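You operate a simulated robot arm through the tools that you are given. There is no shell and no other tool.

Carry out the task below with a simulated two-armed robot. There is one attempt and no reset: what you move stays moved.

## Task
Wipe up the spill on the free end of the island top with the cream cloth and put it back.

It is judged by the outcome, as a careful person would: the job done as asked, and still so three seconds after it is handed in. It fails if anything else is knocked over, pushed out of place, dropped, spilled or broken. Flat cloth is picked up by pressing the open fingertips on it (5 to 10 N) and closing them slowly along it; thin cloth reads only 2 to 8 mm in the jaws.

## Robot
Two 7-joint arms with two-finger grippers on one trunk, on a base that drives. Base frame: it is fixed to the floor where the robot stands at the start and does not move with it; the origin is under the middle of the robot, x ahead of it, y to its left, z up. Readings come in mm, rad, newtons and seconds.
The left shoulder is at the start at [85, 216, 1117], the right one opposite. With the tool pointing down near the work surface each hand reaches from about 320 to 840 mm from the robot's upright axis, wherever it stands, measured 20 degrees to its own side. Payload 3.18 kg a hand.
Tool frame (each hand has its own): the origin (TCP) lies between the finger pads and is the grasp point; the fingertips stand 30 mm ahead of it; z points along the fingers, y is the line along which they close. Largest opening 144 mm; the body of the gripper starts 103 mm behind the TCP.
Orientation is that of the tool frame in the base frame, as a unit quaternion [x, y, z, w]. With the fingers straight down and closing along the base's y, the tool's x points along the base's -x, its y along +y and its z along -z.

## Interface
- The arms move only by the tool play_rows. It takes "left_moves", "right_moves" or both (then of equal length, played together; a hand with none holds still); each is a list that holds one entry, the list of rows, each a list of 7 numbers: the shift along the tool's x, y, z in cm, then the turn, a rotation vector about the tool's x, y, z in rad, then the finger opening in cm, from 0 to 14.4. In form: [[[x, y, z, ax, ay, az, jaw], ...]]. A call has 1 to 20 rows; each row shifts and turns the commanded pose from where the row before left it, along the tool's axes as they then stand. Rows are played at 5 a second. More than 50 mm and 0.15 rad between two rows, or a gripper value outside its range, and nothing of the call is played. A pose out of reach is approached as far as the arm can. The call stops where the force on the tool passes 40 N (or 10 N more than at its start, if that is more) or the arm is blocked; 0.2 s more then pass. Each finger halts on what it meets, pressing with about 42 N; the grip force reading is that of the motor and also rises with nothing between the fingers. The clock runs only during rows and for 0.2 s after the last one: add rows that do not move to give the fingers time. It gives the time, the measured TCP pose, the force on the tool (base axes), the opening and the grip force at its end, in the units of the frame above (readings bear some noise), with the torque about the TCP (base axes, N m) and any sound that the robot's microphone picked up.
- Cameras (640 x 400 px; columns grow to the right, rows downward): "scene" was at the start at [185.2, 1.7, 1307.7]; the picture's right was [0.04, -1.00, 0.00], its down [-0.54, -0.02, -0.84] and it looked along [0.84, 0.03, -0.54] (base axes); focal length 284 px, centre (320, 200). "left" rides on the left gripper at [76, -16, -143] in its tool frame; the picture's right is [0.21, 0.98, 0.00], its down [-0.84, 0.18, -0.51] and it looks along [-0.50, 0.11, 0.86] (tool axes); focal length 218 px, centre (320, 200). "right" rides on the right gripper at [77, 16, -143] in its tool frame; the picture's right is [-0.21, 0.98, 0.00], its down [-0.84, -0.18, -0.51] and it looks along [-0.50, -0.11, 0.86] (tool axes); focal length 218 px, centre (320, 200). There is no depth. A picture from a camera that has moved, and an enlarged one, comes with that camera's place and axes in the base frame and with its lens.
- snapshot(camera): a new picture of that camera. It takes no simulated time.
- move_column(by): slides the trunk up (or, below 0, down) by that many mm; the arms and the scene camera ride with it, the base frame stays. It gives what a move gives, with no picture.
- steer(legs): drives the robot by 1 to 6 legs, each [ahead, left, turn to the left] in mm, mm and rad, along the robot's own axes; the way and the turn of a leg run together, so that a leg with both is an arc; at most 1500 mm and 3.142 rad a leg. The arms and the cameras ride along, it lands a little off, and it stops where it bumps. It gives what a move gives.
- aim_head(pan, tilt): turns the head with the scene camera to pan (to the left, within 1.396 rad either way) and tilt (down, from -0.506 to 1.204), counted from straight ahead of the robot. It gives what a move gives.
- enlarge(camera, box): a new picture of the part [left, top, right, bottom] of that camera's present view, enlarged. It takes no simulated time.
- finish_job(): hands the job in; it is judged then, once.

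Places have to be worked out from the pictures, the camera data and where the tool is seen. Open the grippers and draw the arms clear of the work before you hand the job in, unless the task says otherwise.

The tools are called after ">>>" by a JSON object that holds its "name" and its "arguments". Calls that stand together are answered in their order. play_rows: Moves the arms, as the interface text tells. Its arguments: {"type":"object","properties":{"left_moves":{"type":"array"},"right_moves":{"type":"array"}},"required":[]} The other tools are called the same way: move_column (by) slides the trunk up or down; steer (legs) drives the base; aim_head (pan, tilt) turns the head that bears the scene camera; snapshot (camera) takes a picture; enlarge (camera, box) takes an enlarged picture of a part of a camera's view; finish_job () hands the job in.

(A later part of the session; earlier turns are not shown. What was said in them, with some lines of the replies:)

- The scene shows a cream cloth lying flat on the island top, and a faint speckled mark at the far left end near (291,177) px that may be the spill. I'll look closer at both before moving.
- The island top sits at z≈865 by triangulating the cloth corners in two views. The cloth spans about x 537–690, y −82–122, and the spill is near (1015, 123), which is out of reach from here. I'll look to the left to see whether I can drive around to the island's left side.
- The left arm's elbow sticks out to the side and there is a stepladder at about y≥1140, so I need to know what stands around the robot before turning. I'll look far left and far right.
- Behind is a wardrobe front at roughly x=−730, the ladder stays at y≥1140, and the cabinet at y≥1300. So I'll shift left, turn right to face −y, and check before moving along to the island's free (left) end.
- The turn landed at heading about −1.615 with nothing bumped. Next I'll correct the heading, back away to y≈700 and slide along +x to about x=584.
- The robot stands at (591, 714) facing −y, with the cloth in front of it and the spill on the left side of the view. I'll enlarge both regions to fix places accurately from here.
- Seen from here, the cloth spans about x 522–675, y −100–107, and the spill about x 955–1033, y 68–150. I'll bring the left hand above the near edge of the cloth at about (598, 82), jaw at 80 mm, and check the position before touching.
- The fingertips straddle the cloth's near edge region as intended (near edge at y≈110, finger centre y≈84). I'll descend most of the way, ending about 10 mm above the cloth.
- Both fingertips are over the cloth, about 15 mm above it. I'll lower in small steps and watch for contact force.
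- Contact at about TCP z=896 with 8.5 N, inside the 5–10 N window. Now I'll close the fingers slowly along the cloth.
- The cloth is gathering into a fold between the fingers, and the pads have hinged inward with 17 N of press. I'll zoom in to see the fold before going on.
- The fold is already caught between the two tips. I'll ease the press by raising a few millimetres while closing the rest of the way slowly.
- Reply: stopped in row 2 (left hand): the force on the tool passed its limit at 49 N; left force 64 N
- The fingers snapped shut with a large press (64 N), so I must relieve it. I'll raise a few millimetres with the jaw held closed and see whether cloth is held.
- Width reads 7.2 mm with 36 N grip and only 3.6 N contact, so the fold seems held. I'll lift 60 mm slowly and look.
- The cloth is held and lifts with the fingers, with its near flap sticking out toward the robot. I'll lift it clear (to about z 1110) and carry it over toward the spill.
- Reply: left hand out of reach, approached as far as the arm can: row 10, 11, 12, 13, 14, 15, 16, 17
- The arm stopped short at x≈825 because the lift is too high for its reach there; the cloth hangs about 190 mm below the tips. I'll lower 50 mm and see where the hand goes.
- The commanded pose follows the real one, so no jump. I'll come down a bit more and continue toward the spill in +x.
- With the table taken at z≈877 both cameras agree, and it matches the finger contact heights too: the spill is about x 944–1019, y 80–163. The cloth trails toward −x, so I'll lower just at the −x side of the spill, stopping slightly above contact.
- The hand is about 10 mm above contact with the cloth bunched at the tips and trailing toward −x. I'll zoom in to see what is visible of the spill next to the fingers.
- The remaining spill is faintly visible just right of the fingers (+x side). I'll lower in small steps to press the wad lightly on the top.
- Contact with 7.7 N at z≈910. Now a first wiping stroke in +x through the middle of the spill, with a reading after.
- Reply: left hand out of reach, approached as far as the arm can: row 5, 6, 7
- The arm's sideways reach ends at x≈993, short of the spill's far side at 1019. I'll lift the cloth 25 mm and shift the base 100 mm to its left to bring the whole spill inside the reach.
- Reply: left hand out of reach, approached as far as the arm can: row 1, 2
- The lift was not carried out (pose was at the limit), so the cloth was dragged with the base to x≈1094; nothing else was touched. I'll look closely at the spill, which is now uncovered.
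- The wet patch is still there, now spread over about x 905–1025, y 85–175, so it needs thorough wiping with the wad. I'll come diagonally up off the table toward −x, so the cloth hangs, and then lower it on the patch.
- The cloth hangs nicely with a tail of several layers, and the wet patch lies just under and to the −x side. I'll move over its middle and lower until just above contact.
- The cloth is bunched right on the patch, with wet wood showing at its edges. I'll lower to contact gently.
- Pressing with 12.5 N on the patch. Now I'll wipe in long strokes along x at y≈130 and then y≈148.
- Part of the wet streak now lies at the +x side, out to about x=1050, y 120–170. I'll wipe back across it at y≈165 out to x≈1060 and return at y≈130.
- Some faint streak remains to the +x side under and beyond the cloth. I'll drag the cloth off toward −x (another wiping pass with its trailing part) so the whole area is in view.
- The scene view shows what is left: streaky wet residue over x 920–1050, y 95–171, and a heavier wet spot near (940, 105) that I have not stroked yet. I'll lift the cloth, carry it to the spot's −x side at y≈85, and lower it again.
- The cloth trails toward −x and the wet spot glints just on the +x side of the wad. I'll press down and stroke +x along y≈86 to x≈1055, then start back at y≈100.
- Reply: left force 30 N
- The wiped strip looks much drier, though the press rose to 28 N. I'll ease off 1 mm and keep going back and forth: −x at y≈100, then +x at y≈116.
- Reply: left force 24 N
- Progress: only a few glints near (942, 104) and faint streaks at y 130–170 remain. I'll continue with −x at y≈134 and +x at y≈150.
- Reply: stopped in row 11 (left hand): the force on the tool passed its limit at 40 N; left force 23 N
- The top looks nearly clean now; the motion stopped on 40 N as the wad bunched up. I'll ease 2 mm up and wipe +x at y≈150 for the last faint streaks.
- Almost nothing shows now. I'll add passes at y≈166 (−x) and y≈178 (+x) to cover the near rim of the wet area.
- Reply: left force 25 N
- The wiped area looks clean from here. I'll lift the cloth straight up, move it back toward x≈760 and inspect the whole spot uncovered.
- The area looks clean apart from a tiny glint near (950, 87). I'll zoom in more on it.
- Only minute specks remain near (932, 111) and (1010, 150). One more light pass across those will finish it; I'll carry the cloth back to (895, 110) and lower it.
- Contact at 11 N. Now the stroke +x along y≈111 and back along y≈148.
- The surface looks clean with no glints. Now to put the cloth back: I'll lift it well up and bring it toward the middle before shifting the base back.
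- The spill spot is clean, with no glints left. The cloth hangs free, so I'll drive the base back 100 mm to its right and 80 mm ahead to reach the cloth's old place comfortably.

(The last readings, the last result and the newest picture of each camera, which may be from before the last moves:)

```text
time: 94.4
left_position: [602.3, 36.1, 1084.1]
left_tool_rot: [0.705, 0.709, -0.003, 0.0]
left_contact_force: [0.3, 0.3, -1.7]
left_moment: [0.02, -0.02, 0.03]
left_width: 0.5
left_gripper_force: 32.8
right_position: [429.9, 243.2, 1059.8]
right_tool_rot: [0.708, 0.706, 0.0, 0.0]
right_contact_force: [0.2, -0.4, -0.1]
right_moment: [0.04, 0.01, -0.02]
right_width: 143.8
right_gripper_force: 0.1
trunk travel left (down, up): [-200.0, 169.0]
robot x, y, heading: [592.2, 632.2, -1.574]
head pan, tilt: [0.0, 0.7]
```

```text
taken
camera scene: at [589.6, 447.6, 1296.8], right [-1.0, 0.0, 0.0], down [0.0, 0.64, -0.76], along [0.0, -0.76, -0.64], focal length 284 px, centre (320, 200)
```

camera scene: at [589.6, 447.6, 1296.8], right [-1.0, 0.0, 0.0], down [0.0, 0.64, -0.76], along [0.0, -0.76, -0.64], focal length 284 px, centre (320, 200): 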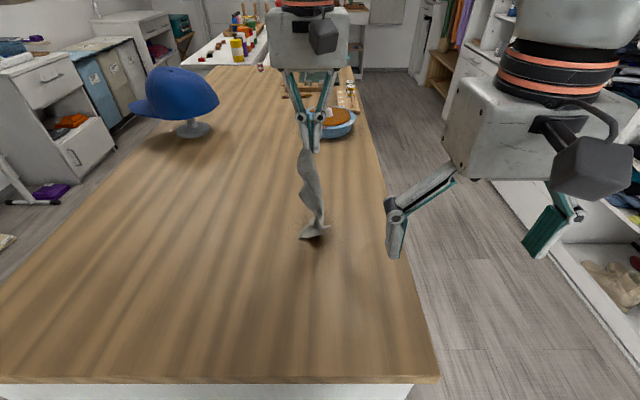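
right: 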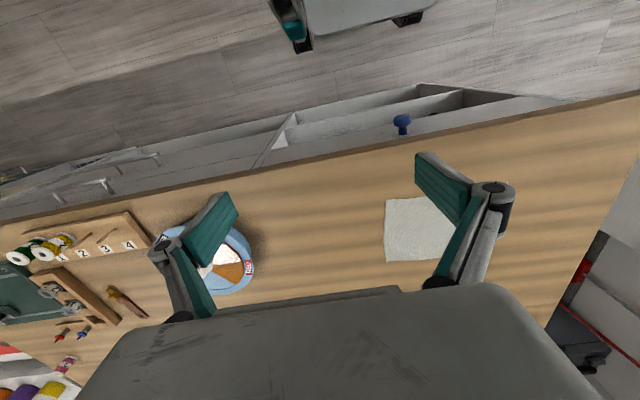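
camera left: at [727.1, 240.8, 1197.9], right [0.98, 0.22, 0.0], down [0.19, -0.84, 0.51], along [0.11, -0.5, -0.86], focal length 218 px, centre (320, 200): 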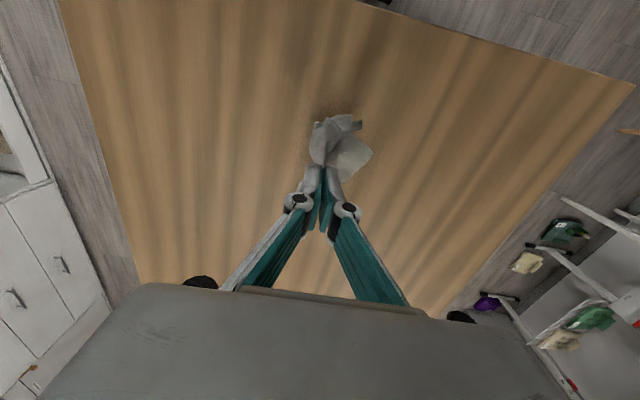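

Table corner reads in the same place, so the frame is still good. I'll take the cloth toward the far side of its old place (y≈−95), keeping it high.

>>> {"name": "play_rows", "arguments": {"left_moves": [[[-2.6, 0, 0, 0, 0, 0, 0], [-2.6, 0, 0, 0, 0, 0, 0], [-2.6, 0, 0, 0, 0, 0, 0], [-2.6, 0, 0, 0, 0, 0, 0], [-2.6, 0, 0, 0, 0, 0, 0], [0, 0, 0, 0, 0, 0, 0], [0, 0, 0, 0, 0, 0, 0], [0, 0, 0, 0, 0, 0, 0]]]}}

>>> {"name": "snapshot", "arguments": {"camera": "scene"}}

>>> {"name": "snapshot", "arguments": {"camera": "left"}}

```text
time: 96.2
left_position: [603.8, -23.7, 1085.0]
left_tool_rot: [0.705, 0.71, -0.003, 0.0]
left_contact_force: [-0.3, -0.7, -1.4]
left_moment: [-0.01, 0.0, -0.04]
left_width: 0.6
left_gripper_force: 32.8
left hand out of reach, approached as far as the arm can: row 3, 4, 5
right_position: [430.8, 244.5, 1060.4]
right_tool_rot: [0.707, 0.707, 0.001, -0.001]
right_contact_force: [0.4, 0.1, -0.1]
right_moment: [-0.01, 0.04, 0.05]
right_width: 144.3
right_gripper_force: 0.1
trunk travel left (down, up): [-200.0, 169.0]
robot x, y, heading: [590.1, 630.6, -1.574]
head pan, tilt: [0.0, 0.7]
```

```text
taken
camera scene: at [589.6, 448.4, 1296.8], right [-1.0, 0.0, 0.0], down [0.0, 0.64, -0.76], along [0.0, -0.76, -0.64], focal length 284 px, centre (320, 200)
```

scene: 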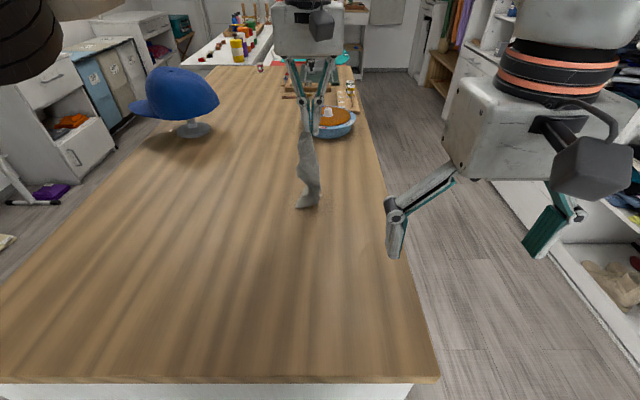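

```text
taken
camera left: at [587.5, 52.7, 1228.9], right [0.98, 0.22, 0.0], down [0.19, -0.84, 0.51], along [0.11, -0.5, -0.86], focal length 218 px, centre (320, 200)
```

left: 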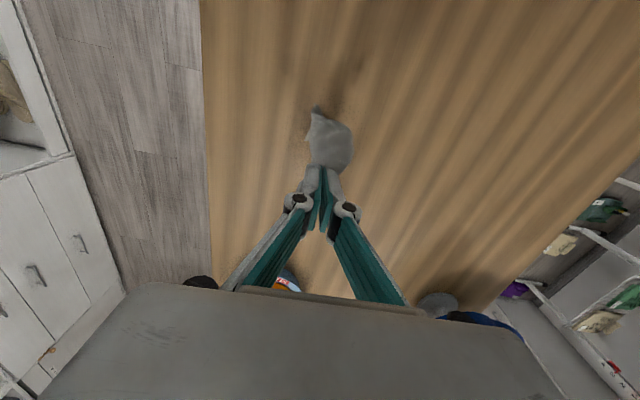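

The forward reach ends at y≈−24 at this height because the wrist is above the shoulder. Raising the trunk by 120 mm will give more forward reach at this hand height.

>>> {"name": "move_column", "arguments": {"by": 120}}

>>> {"name": "play_rows", "arguments": {"left_moves": [[[0, 0, 2.5, 0, 0, 0, 0], [0, 0, 2.5, 0, 0, 0, 0], [-1, 0, 2.5, 0, 0, 0, 0], [-1.5, 0, 2.0, 0, 0, 0, 0], [-1.5, 0, 1.5, 0, 0, 0, 0], [-1.5, 0, 0, 0, 0, 0, 0], [-1.5, 0, 0, 0, 0, 0, 0], [0, 0, 0, 0, 0, 0, 0], [0, 0, 0, 0, 0, 0, 0]]]}}

>>> {"name": "snapshot", "arguments": {"camera": "left"}}

>>> {"name": "snapshot", "arguments": {"camera": "scene"}}

```text
time: 97.7
left_position: [604.4, 11.2, 1298.8]
left_tool_rot: [0.702, 0.708, -0.061, 0.057]
left_contact_force: [-1.1, -0.3, 0.6]
left_moment: [-0.01, 0.01, 0.0]
left_width: 0.3
left_gripper_force: 33.2
right_position: [429.6, 242.5, 1178.1]
right_tool_rot: [0.707, 0.707, 0.0, 0.0]
right_contact_force: [0.6, 0.4, 0.4]
right_moment: [0.02, -0.03, 0.04]
right_width: 143.9
right_gripper_force: 0.1
trunk travel left (down, up): [-320.0, 49.0]
robot x, y, heading: [588.0, 630.9, -1.574]
head pan, tilt: [0.0, 0.7]
```

```text
time: 99.7
left_position: [606.7, -52.6, 1197.3]
left_tool_rot: [0.702, 0.707, -0.062, 0.057]
left_contact_force: [-0.4, 0.3, 0.6]
left_moment: [0.03, 0.04, 0.0]
left_width: 0.4
left_gripper_force: 33.0
left hand out of reach, approached as far as the arm can: row 6, 7
right_position: [429.8, 242.0, 1179.6]
right_tool_rot: [0.707, 0.707, 0.001, -0.001]
right_contact_force: [0.6, 0.6, -0.7]
right_moment: [0.01, 0.01, -0.02]
right_width: 143.9
right_gripper_force: 0.1
trunk travel left (down, up): [-320.0, 49.0]
robot x, y, heading: [588.8, 636.6, -1.572]
head pan, tilt: [0.0, 0.7]
```

```text
taken
camera left: at [589.2, 45.8, 1326.6], right [0.98, 0.21, -0.04], down [0.19, -0.74, 0.64], along [0.11, -0.63, -0.77], focal length 218 px, centre (320, 200)
```

left: 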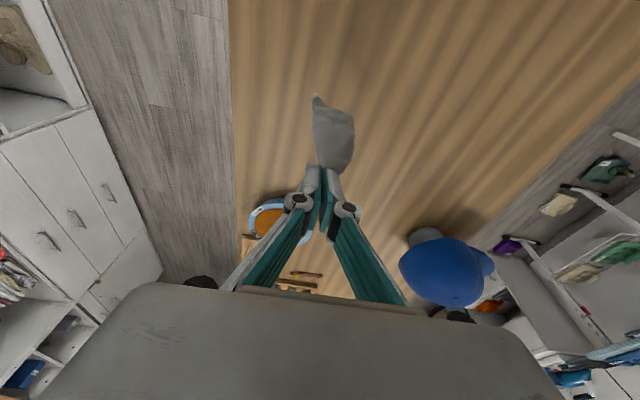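

```text
taken
camera scene: at [589.7, 503.1, 1420.7], right [-1.0, 0.0, 0.0], down [0.0, 0.64, -0.76], along [0.0, -0.76, -0.64], focal length 284 px, centre (320, 200)
```

scene: 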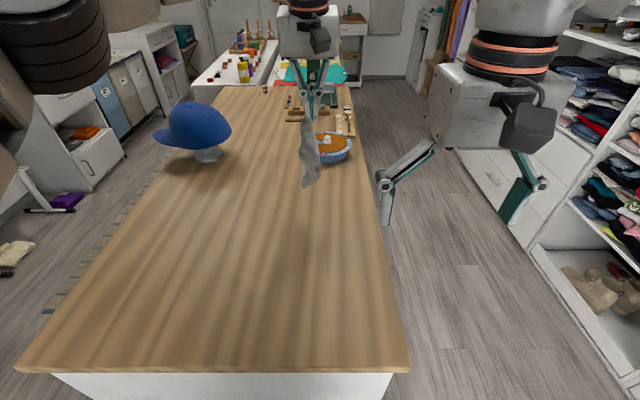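

The trunk rise also let the wrist tilt about 0.17 rad forward, which I can undo later; it is harmless for now. I'll lower the hand to about z 1080 and push further to y≈−95.

>>> {"name": "play_rows", "arguments": {"left_moves": [[[0, 0, 2.5, 0, 0, 0, 0], [0, 0, 2.5, 0, 0, 0, 0], [0, 0, 2.5, 0, 0, 0, 0], [0, 0, 2.5, 0, 0, 0, 0], [-1, 0, 1, 0, 0, 0, 0], [-1, 0, 0.5, 0, 0, 0, 0], [0, 0, 0, 0, 0, 0, 0]]]}}

>>> {"name": "snapshot", "arguments": {"camera": "scene"}}

>>> {"name": "snapshot", "arguments": {"camera": "left"}}

```text
time: 101.3
left_position: [605.3, -90.3, 1089.4]
left_tool_rot: [0.702, 0.708, -0.061, 0.057]
left_contact_force: [-0.2, 0.6, -0.6]
left_moment: [0.0, 0.02, -0.01]
left_width: 0.3
left_gripper_force: 33.0
right_position: [431.0, 244.6, 1181.1]
right_tool_rot: [0.708, 0.707, 0.001, -0.001]
right_contact_force: [-0.6, 0.0, -1.3]
right_moment: [-0.01, -0.01, 0.01]
right_width: 143.8
right_gripper_force: 0.1
trunk travel left (down, up): [-320.0, 49.0]
robot x, y, heading: [586.3, 632.6, -1.575]
head pan, tilt: [0.0, 0.7]
```

```text
taken
camera scene: at [589.8, 503.2, 1420.7], right [-1.0, 0.0, 0.0], down [0.0, 0.64, -0.77], along [0.0, -0.77, -0.64], focal length 284 px, centre (320, 200)
```

scene: 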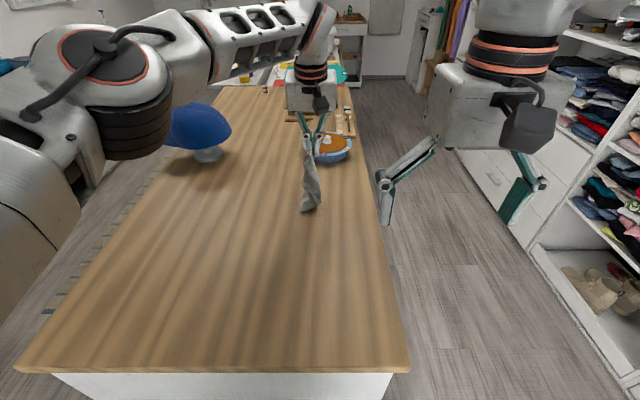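

```text
taken
camera left: at [588.2, 7.3, 1217.8], right [0.98, 0.21, -0.04], down [0.19, -0.75, 0.64], along [0.11, -0.63, -0.77], focal length 218 px, centre (320, 200)
```

left: 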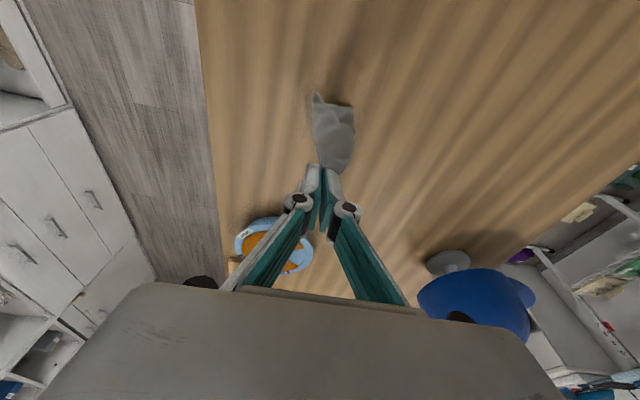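

The hand is at (605, −90, 1089) with the tail end near the table. I'll lay the cloth down in an arc toward the robot, so the tail lies out toward −y and the tips come down at about y≈80.

>>> {"name": "play_rows", "arguments": {"left_moves": [[[2.04, 0, 0.67, 0, 0, 0, 0], [2.04, 0, 0.67, 0, 0, 0, 0], [1.51, 0, 0.25, 0, 0, 0, 0], [1.51, 0, 0.25, 0, 0, 0, 0], [1.5, 0, 0.46, 0, 0, 0, 0], [1.5, 0, 0.46, 0, 0, 0, 0], [1.38, -0.1, 0.68, 0, 0, 0, 0], [1.38, -0.1, 0.68, 0, 0, 0, 0], [1.22, -0.1, 0.91, 0, 0, 0, 0], [1.22, 0, 0.91, 0, 0, 0, 0], [1.1, 0, 1.13, 0, 0, 0, 0], [1.1, 0, 1.13, 0, 0, 0, 0], [0.87, 0, 1.27, 0, 0, 0, 0], [0.87, 0, 1.27, 0, 0, 0, 0], [0, 0, 0, 0, 0, 0, 0]]]}}

>>> {"name": "snapshot", "arguments": {"camera": "left"}}

>>> {"name": "enlarge", "arguments": {"camera": "scene", "box": [220, 130, 420, 255]}}

```text
time: 104.5
left_position: [597.4, 80.7, 950.0]
left_tool_rot: [0.702, 0.707, -0.061, 0.057]
left_contact_force: [0.1, -0.3, 0.6]
left_moment: [0.02, 0.02, 0.02]
left_width: 0.6
left_gripper_force: 31.9
right_position: [430.9, 243.2, 1178.6]
right_tool_rot: [0.707, 0.707, 0.0, 0.0]
right_contact_force: [-0.7, 0.5, 0.6]
right_moment: [0.0, 0.0, -0.01]
right_width: 144.0
right_gripper_force: 0.0
trunk travel left (down, up): [-320.0, 49.0]
robot x, y, heading: [588.1, 634.8, -1.574]
head pan, tilt: [0.0, 0.7]
```

```text
taken
camera left: at [581.1, 178.6, 1080.1], right [0.98, 0.21, -0.04], down [0.19, -0.75, 0.64], along [0.11, -0.63, -0.77], focal length 218 px, centre (320, 200)
```

left: 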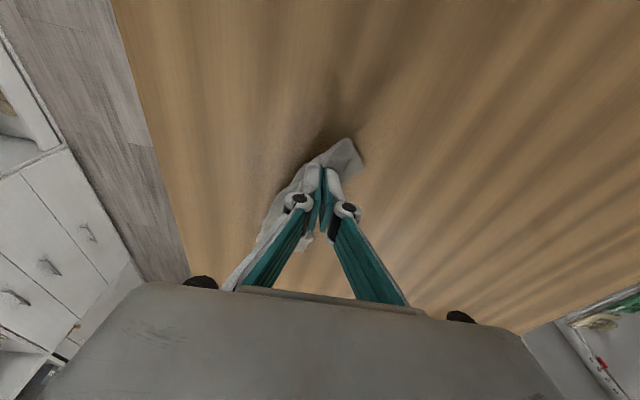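

```text
3.20 times, centred on (320, 192) of scene
camera zoom: at [589.6, 503.1, 1420.7], right [-1.0, 0.0, 0.0], down [0.0, 0.64, -0.76], along [0.0, -0.76, -0.64], focal length 909 px, centre (320, 224)
```

zoom: 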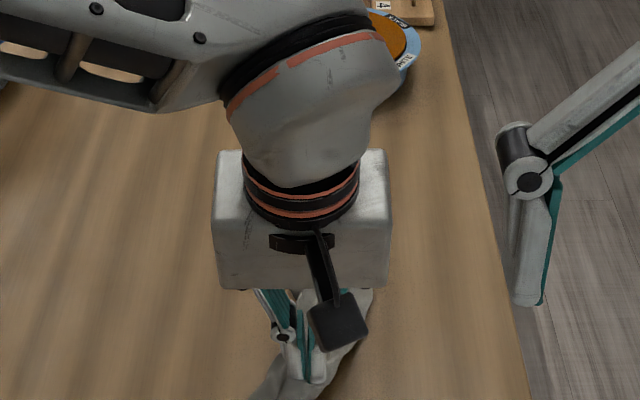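

The tail is laid out toward −y under the hand and the tips are about 43 mm above the top. I'll straighten the tool back to vertical, then lower to just above contact.

>>> {"name": "play_rows", "arguments": {"left_moves": [[[0, 0, 0, 0, 0.056, 0, 0], [0, 0, 0, 0, 0.056, 0, 0], [0, 0, 0, 0, 0.055, 0, 0], [0.2, 0.1, 0.8, 0, 0, 0, 0], [0.2, 0.1, 0.9, 0, 0, 0, 0], [0.2, 0.1, 0.9, 0, 0, 0, 0], [0.1, 0.1, 0.8, 0, 0, 0, 0], [0, 0, 0, 0, 0, 0, 0]]]}}

>>> {"name": "snapshot", "arguments": {"camera": "left"}}

```text
time: 106.3
left_position: [603.0, 88.4, 916.9]
left_tool_rot: [0.704, 0.71, -0.001, -0.002]
left_contact_force: [1.0, -0.5, 0.5]
left_moment: [0.01, 0.01, 0.02]
left_width: 0.4
left_gripper_force: 33.0
right_position: [430.2, 243.2, 1179.4]
right_tool_rot: [0.708, 0.706, 0.0, -0.001]
right_contact_force: [-0.5, 0.6, -0.1]
right_moment: [-0.03, -0.01, -0.03]
right_width: 143.9
right_gripper_force: 0.1
trunk travel left (down, up): [-320.0, 49.0]
robot x, y, heading: [590.6, 632.3, -1.57]
head pan, tilt: [0.0, 0.7]
```

```text
taken
camera left: at [586.2, 163.3, 1060.1], right [0.98, 0.22, -0.01], down [0.19, -0.84, 0.51], along [0.1, -0.49, -0.86], focal length 218 px, centre (320, 200)
```

left: 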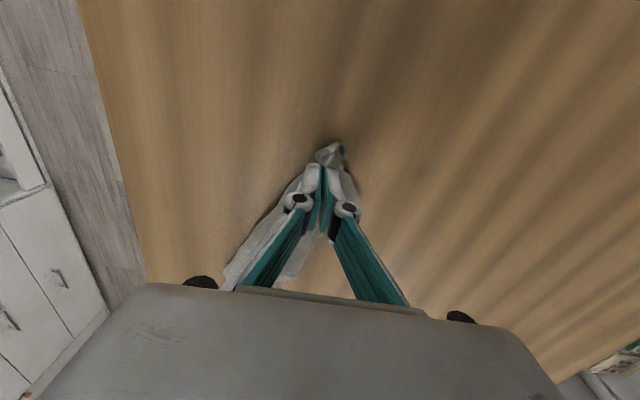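

The tips are a few millimetres above the top with the cloth stretched out behind. I'll touch down lightly before opening the fingers.

>>> {"name": "play_rows", "arguments": {"left_moves": [[[0, 0, 0.3, 0, 0, 0, 0], [0, 0, 0.2, 0, 0, 0, 0], [0, 0, 0.1, 0, 0, 0, 0], [0, 0, 0, 0, 0, 0, 0]]]}}

```text
time: 107.3
left_position: [602.4, 87.4, 911.4]
left_tool_rot: [0.705, 0.709, -0.001, -0.003]
left_contact_force: [0.9, 0.6, 1.1]
left_moment: [0.07, 0.03, -0.02]
left_width: 0.2
left_gripper_force: 32.9
right_position: [430.3, 243.1, 1180.2]
right_tool_rot: [0.708, 0.706, 0.0, -0.001]
right_contact_force: [0.3, 0.2, 0.2]
right_moment: [0.0, -0.01, -0.01]
right_width: 144.0
right_gripper_force: 0.1
trunk travel left (down, up): [-320.0, 49.0]
robot x, y, heading: [587.6, 631.4, -1.569]
head pan, tilt: [0.0, 0.7]
```

Barely touching (1 N). I'll press slightly more and open the fingers slowly so the tips spread the gathered edge back out.

>>> {"name": "play_rows", "arguments": {"left_moves": [[[0, 0, 0.2, 0, 0, 0, 0], [0, 0, 0.1, 0, 0, 0, 0.2], [0, 0, 0, 0, 0, 0, 0.6], [0, 0, 0, 0, 0, 0, 1.0], [0, 0, 0, 0, 0, 0, 1.5], [0, 0, 0, 0, 0, 0, 2.0], [0, 0, 0, 0, 0, 0, 2.5], [0, 0, 0, 0, 0, 0, 3.0], [0, 0, 0, 0, 0, 0, 3.5], [0, 0, 0, 0, 0, 0, 4.0], [0, 0, 0, 0, 0, 0, 4.0]]]}}

>>> {"name": "snapshot", "arguments": {"camera": "left"}}

```text
time: 109.7
left_position: [602.3, 88.0, 907.8]
left_tool_rot: [0.705, 0.71, -0.002, -0.002]
left_contact_force: [2.5, 0.9, 15.1]
left_moment: [-0.03, -0.04, -0.03]
left_width: 41.0
left_gripper_force: 5.6
right_position: [430.2, 244.6, 1179.9]
right_tool_rot: [0.708, 0.706, 0.0, 0.0]
right_contact_force: [-0.8, -0.3, 0.8]
right_moment: [0.04, -0.05, 0.0]
right_width: 143.9
right_gripper_force: 0.1
trunk travel left (down, up): [-320.0, 49.0]
robot x, y, heading: [591.4, 629.9, -1.57]
head pan, tilt: [0.0, 0.7]
```

```text
taken
camera left: at [586.2, 163.4, 1052.3], right [0.98, 0.22, -0.01], down [0.19, -0.84, 0.51], along [0.1, -0.5, -0.86], focal length 218 px, centre (320, 200)
```

left: 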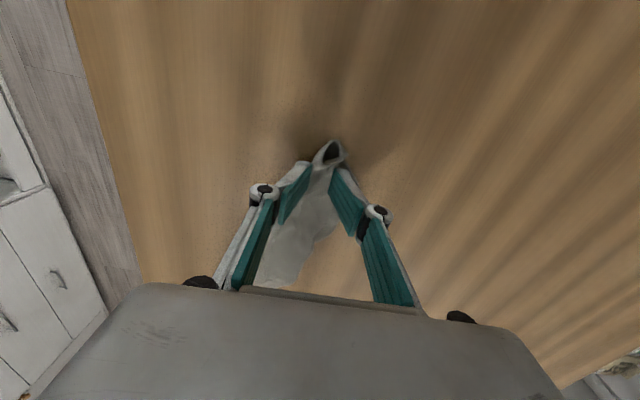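

The fold is loosening between the pads, with the press at 15 N. I'll ease up 2 mm and open further.

>>> {"name": "play_rows", "arguments": {"left_moves": [[[0, 0, -0.2, 0, 0, 0, 4.4], [0, 0, 0, 0, 0, 0, 4.8], [0, 0, 0, 0, 0, 0, 5.3], [0, 0, 0, 0, 0, 0, 5.8], [0, 0, 0, 0, 0, 0, 6.4], [0, 0, 0, 0, 0, 0, 7.0], [0, 0, 0, 0, 0, 0, 7.6], [0, 0, 0, 0, 0, 0, 8.2], [0, 0, 0, 0, 0, 0, 8.8], [0, 0, 0, 0, 0, 0, 8.8]]]}}

>>> {"name": "snapshot", "arguments": {"camera": "left"}}

```text
time: 111.9
left_position: [603.5, 88.0, 909.5]
left_tool_rot: [0.705, 0.709, 0.0, -0.002]
left_contact_force: [0.8, -0.9, -0.3]
left_moment: [0.0, 0.05, 0.03]
left_width: 87.5
left_gripper_force: 0.1
right_position: [429.8, 244.1, 1180.1]
right_tool_rot: [0.708, 0.706, 0.0, 0.001]
right_contact_force: [0.5, 0.7, 0.6]
right_moment: [0.01, 0.0, 0.01]
right_width: 144.1
right_gripper_force: 0.1
trunk travel left (down, up): [-320.0, 49.0]
robot x, y, heading: [590.7, 631.9, -1.567]
head pan, tilt: [0.0, 0.7]
```

```text
taken
camera left: at [586.3, 163.3, 1053.4], right [0.98, 0.22, -0.01], down [0.19, -0.84, 0.51], along [0.1, -0.49, -0.86], focal length 218 px, centre (320, 200)
```

left: 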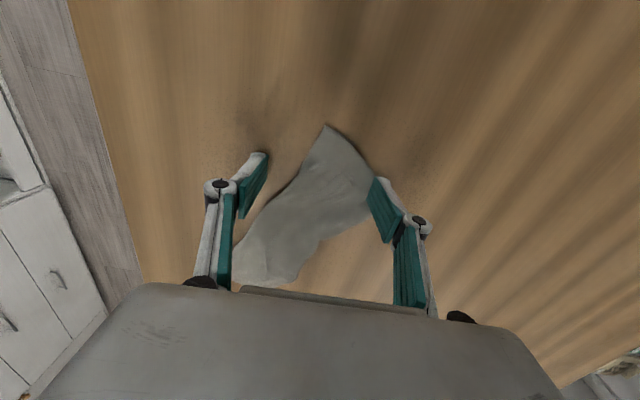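

The fingers are open and the cloth lies between them. I'll lift straight up and look at how it lies.

>>> {"name": "play_rows", "arguments": {"left_moves": [[[0, 0, -0.5, 0, 0, 0, 10], [0, 0, -1.5, 0, 0, 0, 10], [0, 0, -3, 0, 0, 0, 10], [0, 0, -4, 0, 0, 0, 10], [0, 0, -4, 0, 0, 0, 10], [0, 2, -4, 0, 0, 0, 10], [2, 4, -2, 0, 0, 0, 10], [2, 4, 0, 0, 0, 0, 10], [2, 4, 0, 0, 0, 0, 10], [2, 4, 0, 0, 0, 0, 10], [0, 0, 0, 0, 0, 0, 10]]]}}

>>> {"name": "snapshot", "arguments": {"camera": "scene"}}

>>> {"name": "snapshot", "arguments": {"camera": "left"}}

```text
time: 114.3
left_position: [780.1, 166.2, 1095.6]
left_tool_rot: [0.704, 0.71, -0.002, -0.002]
left_contact_force: [0.0, 0.2, 1.2]
left_moment: [0.0, -0.04, 0.01]
left_width: 100.0
left_gripper_force: 0.0
right_position: [429.0, 242.4, 1180.7]
right_tool_rot: [0.708, 0.706, 0.0, -0.001]
right_contact_force: [0.1, 0.1, 0.0]
right_moment: [0.02, -0.03, -0.02]
right_width: 144.1
right_gripper_force: 0.0
trunk travel left (down, up): [-320.0, 49.0]
robot x, y, heading: [586.2, 630.8, -1.569]
head pan, tilt: [0.0, 0.7]
```

```text
taken
camera scene: at [588.3, 502.6, 1420.6], right [-1.0, 0.0, 0.0], down [0.0, 0.64, -0.76], along [0.0, -0.76, -0.64], focal length 284 px, centre (320, 200)
```

scene: 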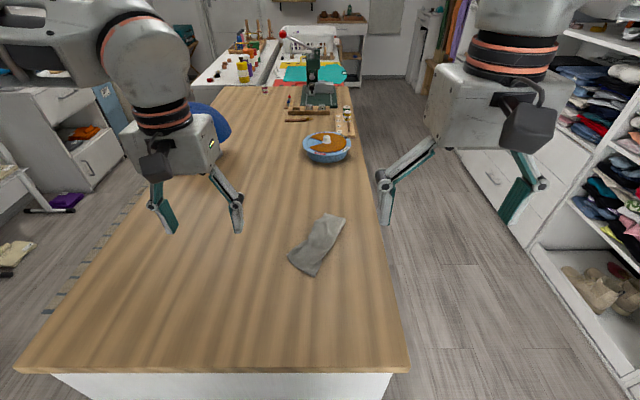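

```text
taken
camera left: at [763.9, 242.4, 1241.2], right [0.98, 0.21, 0.0], down [0.19, -0.84, 0.51], along [0.11, -0.49, -0.86], focal length 218 px, centre (320, 200)
```

left: 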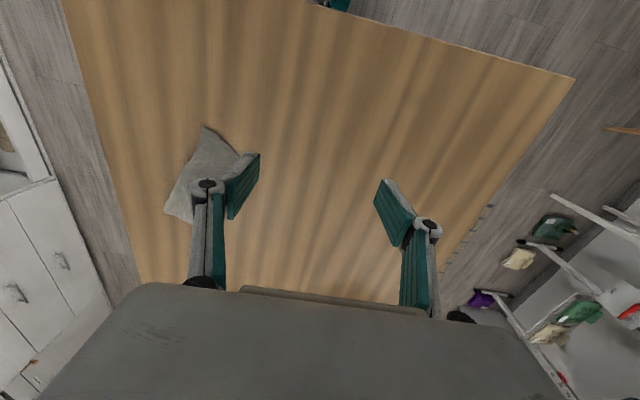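

The cloth is back in place (centre about (593, 26), originally about (597, 18)) but it lies folded lengthwise as a strip. I'll look closer to see which layer is on top.

>>> {"name": "enlarge", "arguments": {"camera": "scene", "box": [260, 195, 380, 290]}}

>>> {"name": "enlarge", "arguments": {"camera": "left", "box": [140, 110, 280, 240]}}

>>> {"name": "snapshot", "arguments": {"camera": "right"}}

```text
4.21 times, centred on (320, 242) of scene
camera zoom: at [588.3, 502.6, 1420.6], right [-1.0, 0.0, 0.0], down [0.0, 0.64, -0.76], along [0.0, -0.76, -0.64], focal length 1196 px, centre (320, 21)
```

zoom: 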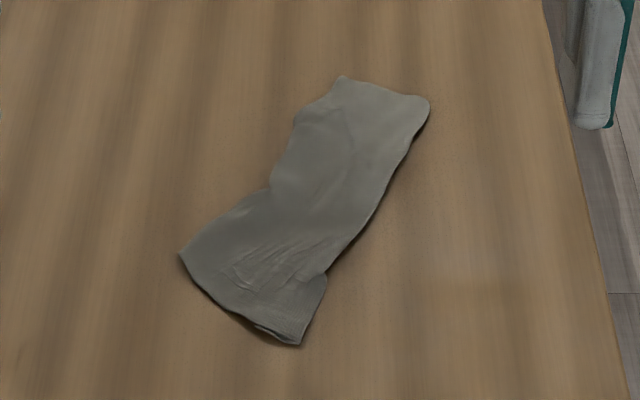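

```text
3.08 times, centred on (210, 175) of left
camera zoom: at [763.9, 242.4, 1241.2], right [0.98, 0.21, 0.0], down [0.19, -0.84, 0.51], along [0.11, -0.49, -0.86], focal length 672 px, centre (658, 277)
```

zoom: 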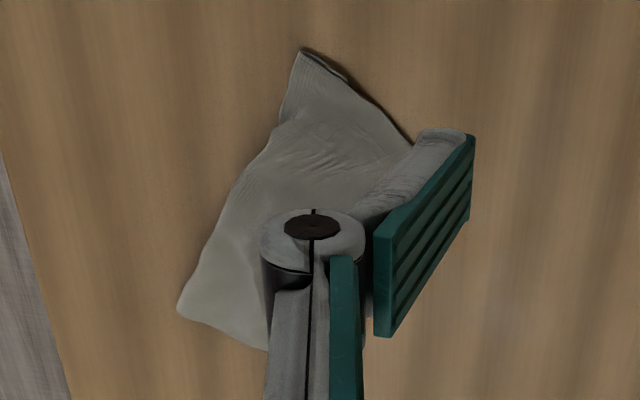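

```text
taken
camera right: at [444.7, 319.5, 1322.8], right [0.98, -0.21, 0.0], down [-0.18, -0.84, 0.51], along [-0.11, -0.49, -0.86], focal length 218 px, centre (320, 200)
```

right: 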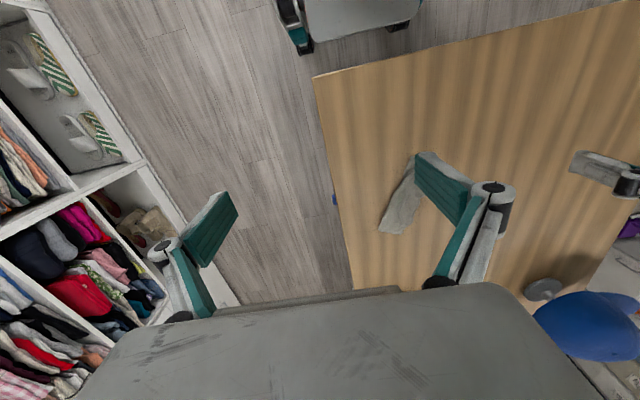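

The strip is neatly flat, corners at roughly (574,−86), (516,−63), (668,65), (599,126), so its centre is within about 10 mm of where the cloth lay. I'll recheck the spill area from this new viewpoint before withdrawing.

>>> {"name": "enlarge", "arguments": {"camera": "scene", "box": [70, 225, 230, 325]}}

>>> {"name": "enlarge", "arguments": {"camera": "left", "box": [340, 60, 580, 230]}}

```text
4.00 times, centred on (150, 275) of scene
camera zoom: at [588.3, 502.6, 1420.6], right [-1.0, 0.0, 0.0], down [0.0, 0.64, -0.76], along [0.0, -0.76, -0.64], focal length 1136 px, centre (1000, -100)
```

zoom: 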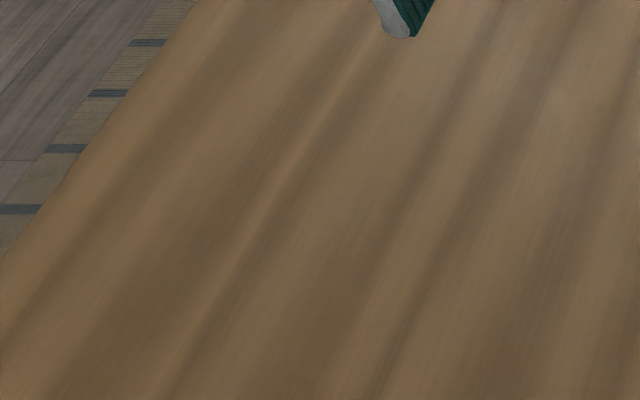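

```text
2.35 times, centred on (460, 145) of left
camera zoom: at [763.9, 242.4, 1241.2], right [0.98, 0.21, 0.0], down [0.19, -0.84, 0.51], along [0.11, -0.49, -0.86], focal length 514 px, centre (-9, 329)
```

zoom: 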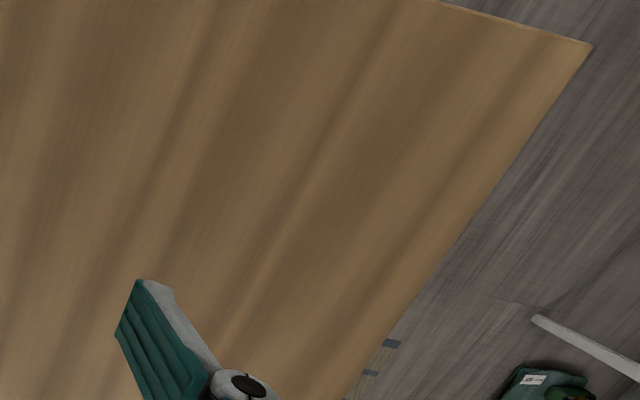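

No trace of the spill from either view, and the cloth lies within its old footprint. I'll open the left gripper fully, draw the hand back toward the robot, and then back the robot away from the island.

>>> {"name": "play_rows", "arguments": {"left_moves": [[[2, 0, -0.5, 0, 0, 0, 12], [3, 0, -0.5, 0, 0, 0, 14.4], [3, 0, 0, 0, 0, 0, 14.4], [2, 0, 0, 0, 0, 0, 14.4], [0, 0, 0, 0, 0, 0, 14.4]]]}}

>>> {"name": "steer", "arguments": {"legs": [[-200, 0, 0]]}}

>>> {"name": "snapshot", "arguments": {"camera": "scene"}}

```text
time: 115.5
left_position: [784.0, 269.2, 1108.5]
left_tool_rot: [0.704, 0.71, -0.001, -0.002]
left_contact_force: [0.0, -0.3, 0.1]
left_moment: [0.0, 0.02, 0.02]
left_width: 144.0
left_gripper_force: 0.0
right_position: [430.5, 243.1, 1179.8]
right_tool_rot: [0.708, 0.706, 0.001, -0.001]
right_contact_force: [0.8, -0.2, 0.1]
right_moment: [-0.01, 0.05, -0.01]
right_width: 144.1
right_gripper_force: 0.0
trunk travel left (down, up): [-320.0, 49.0]
robot x, y, heading: [589.2, 630.8, -1.572]
head pan, tilt: [0.0, 0.7]
```

```text
time: 117.1
left_position: [784.4, 469.3, 1109.3]
left_tool_rot: [0.704, 0.71, -0.003, -0.002]
left_contact_force: [1.0, 0.3, 0.3]
left_moment: [-0.02, 0.03, -0.01]
left_width: 144.0
left_gripper_force: 0.0
right_position: [430.1, 441.9, 1180.5]
right_tool_rot: [0.707, 0.707, 0.0, 0.0]
right_contact_force: [-0.1, 0.1, 1.3]
right_moment: [-0.07, 0.01, 0.0]
right_width: 144.1
right_gripper_force: 0.0
trunk travel left (down, up): [-320.0, 49.0]
robot x, y, heading: [588.3, 829.5, -1.568]
head pan, tilt: [0.0, 0.7]
```

```text
taken
camera scene: at [589.9, 702.1, 1420.8], right [-1.0, 0.0, 0.0], down [0.0, 0.64, -0.77], along [0.0, -0.77, -0.64], focal length 284 px, centre (320, 200)
```

scene: 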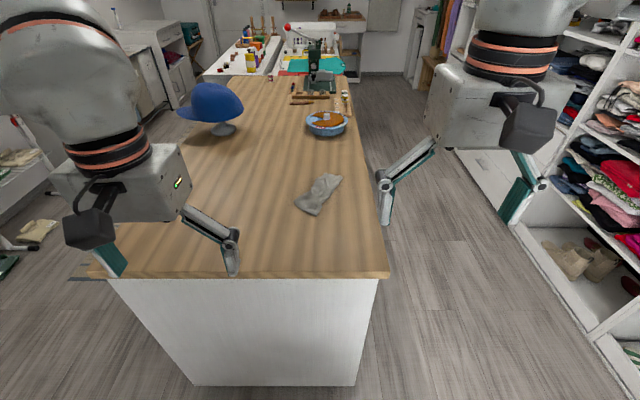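

Both arms are clear of the island with grippers open, the bowl and hat stand are where they were, the cloth rests in its place and the spill is gone. Handing the job in.

>>> {"name": "finish_job", "arguments": {}}

```text
The job is handed in.
```

I wiped up the spill with the cream cloth and put the cloth back in its place, but it now lies folded in half lengthwise instead of spread flat. I left it folded because unfolding it risked shifting it out of place.

- **Spill:** the first strokes smeared it wider, so I went over the whole area several times. In the final close-up views from two cameras I could see no wet patches or specks.
- **Cloth:** its centre is within about 10 mm of where it was, and it lies almost entirely inside its original outline.
- **Everything else:** I saw nothing knocked over or moved in the final view. The grippers are open and both arms are clear of the island.

I drove around to the island's left end to reach the spill, and the robot is still standing there, about half a metre back from the edge.
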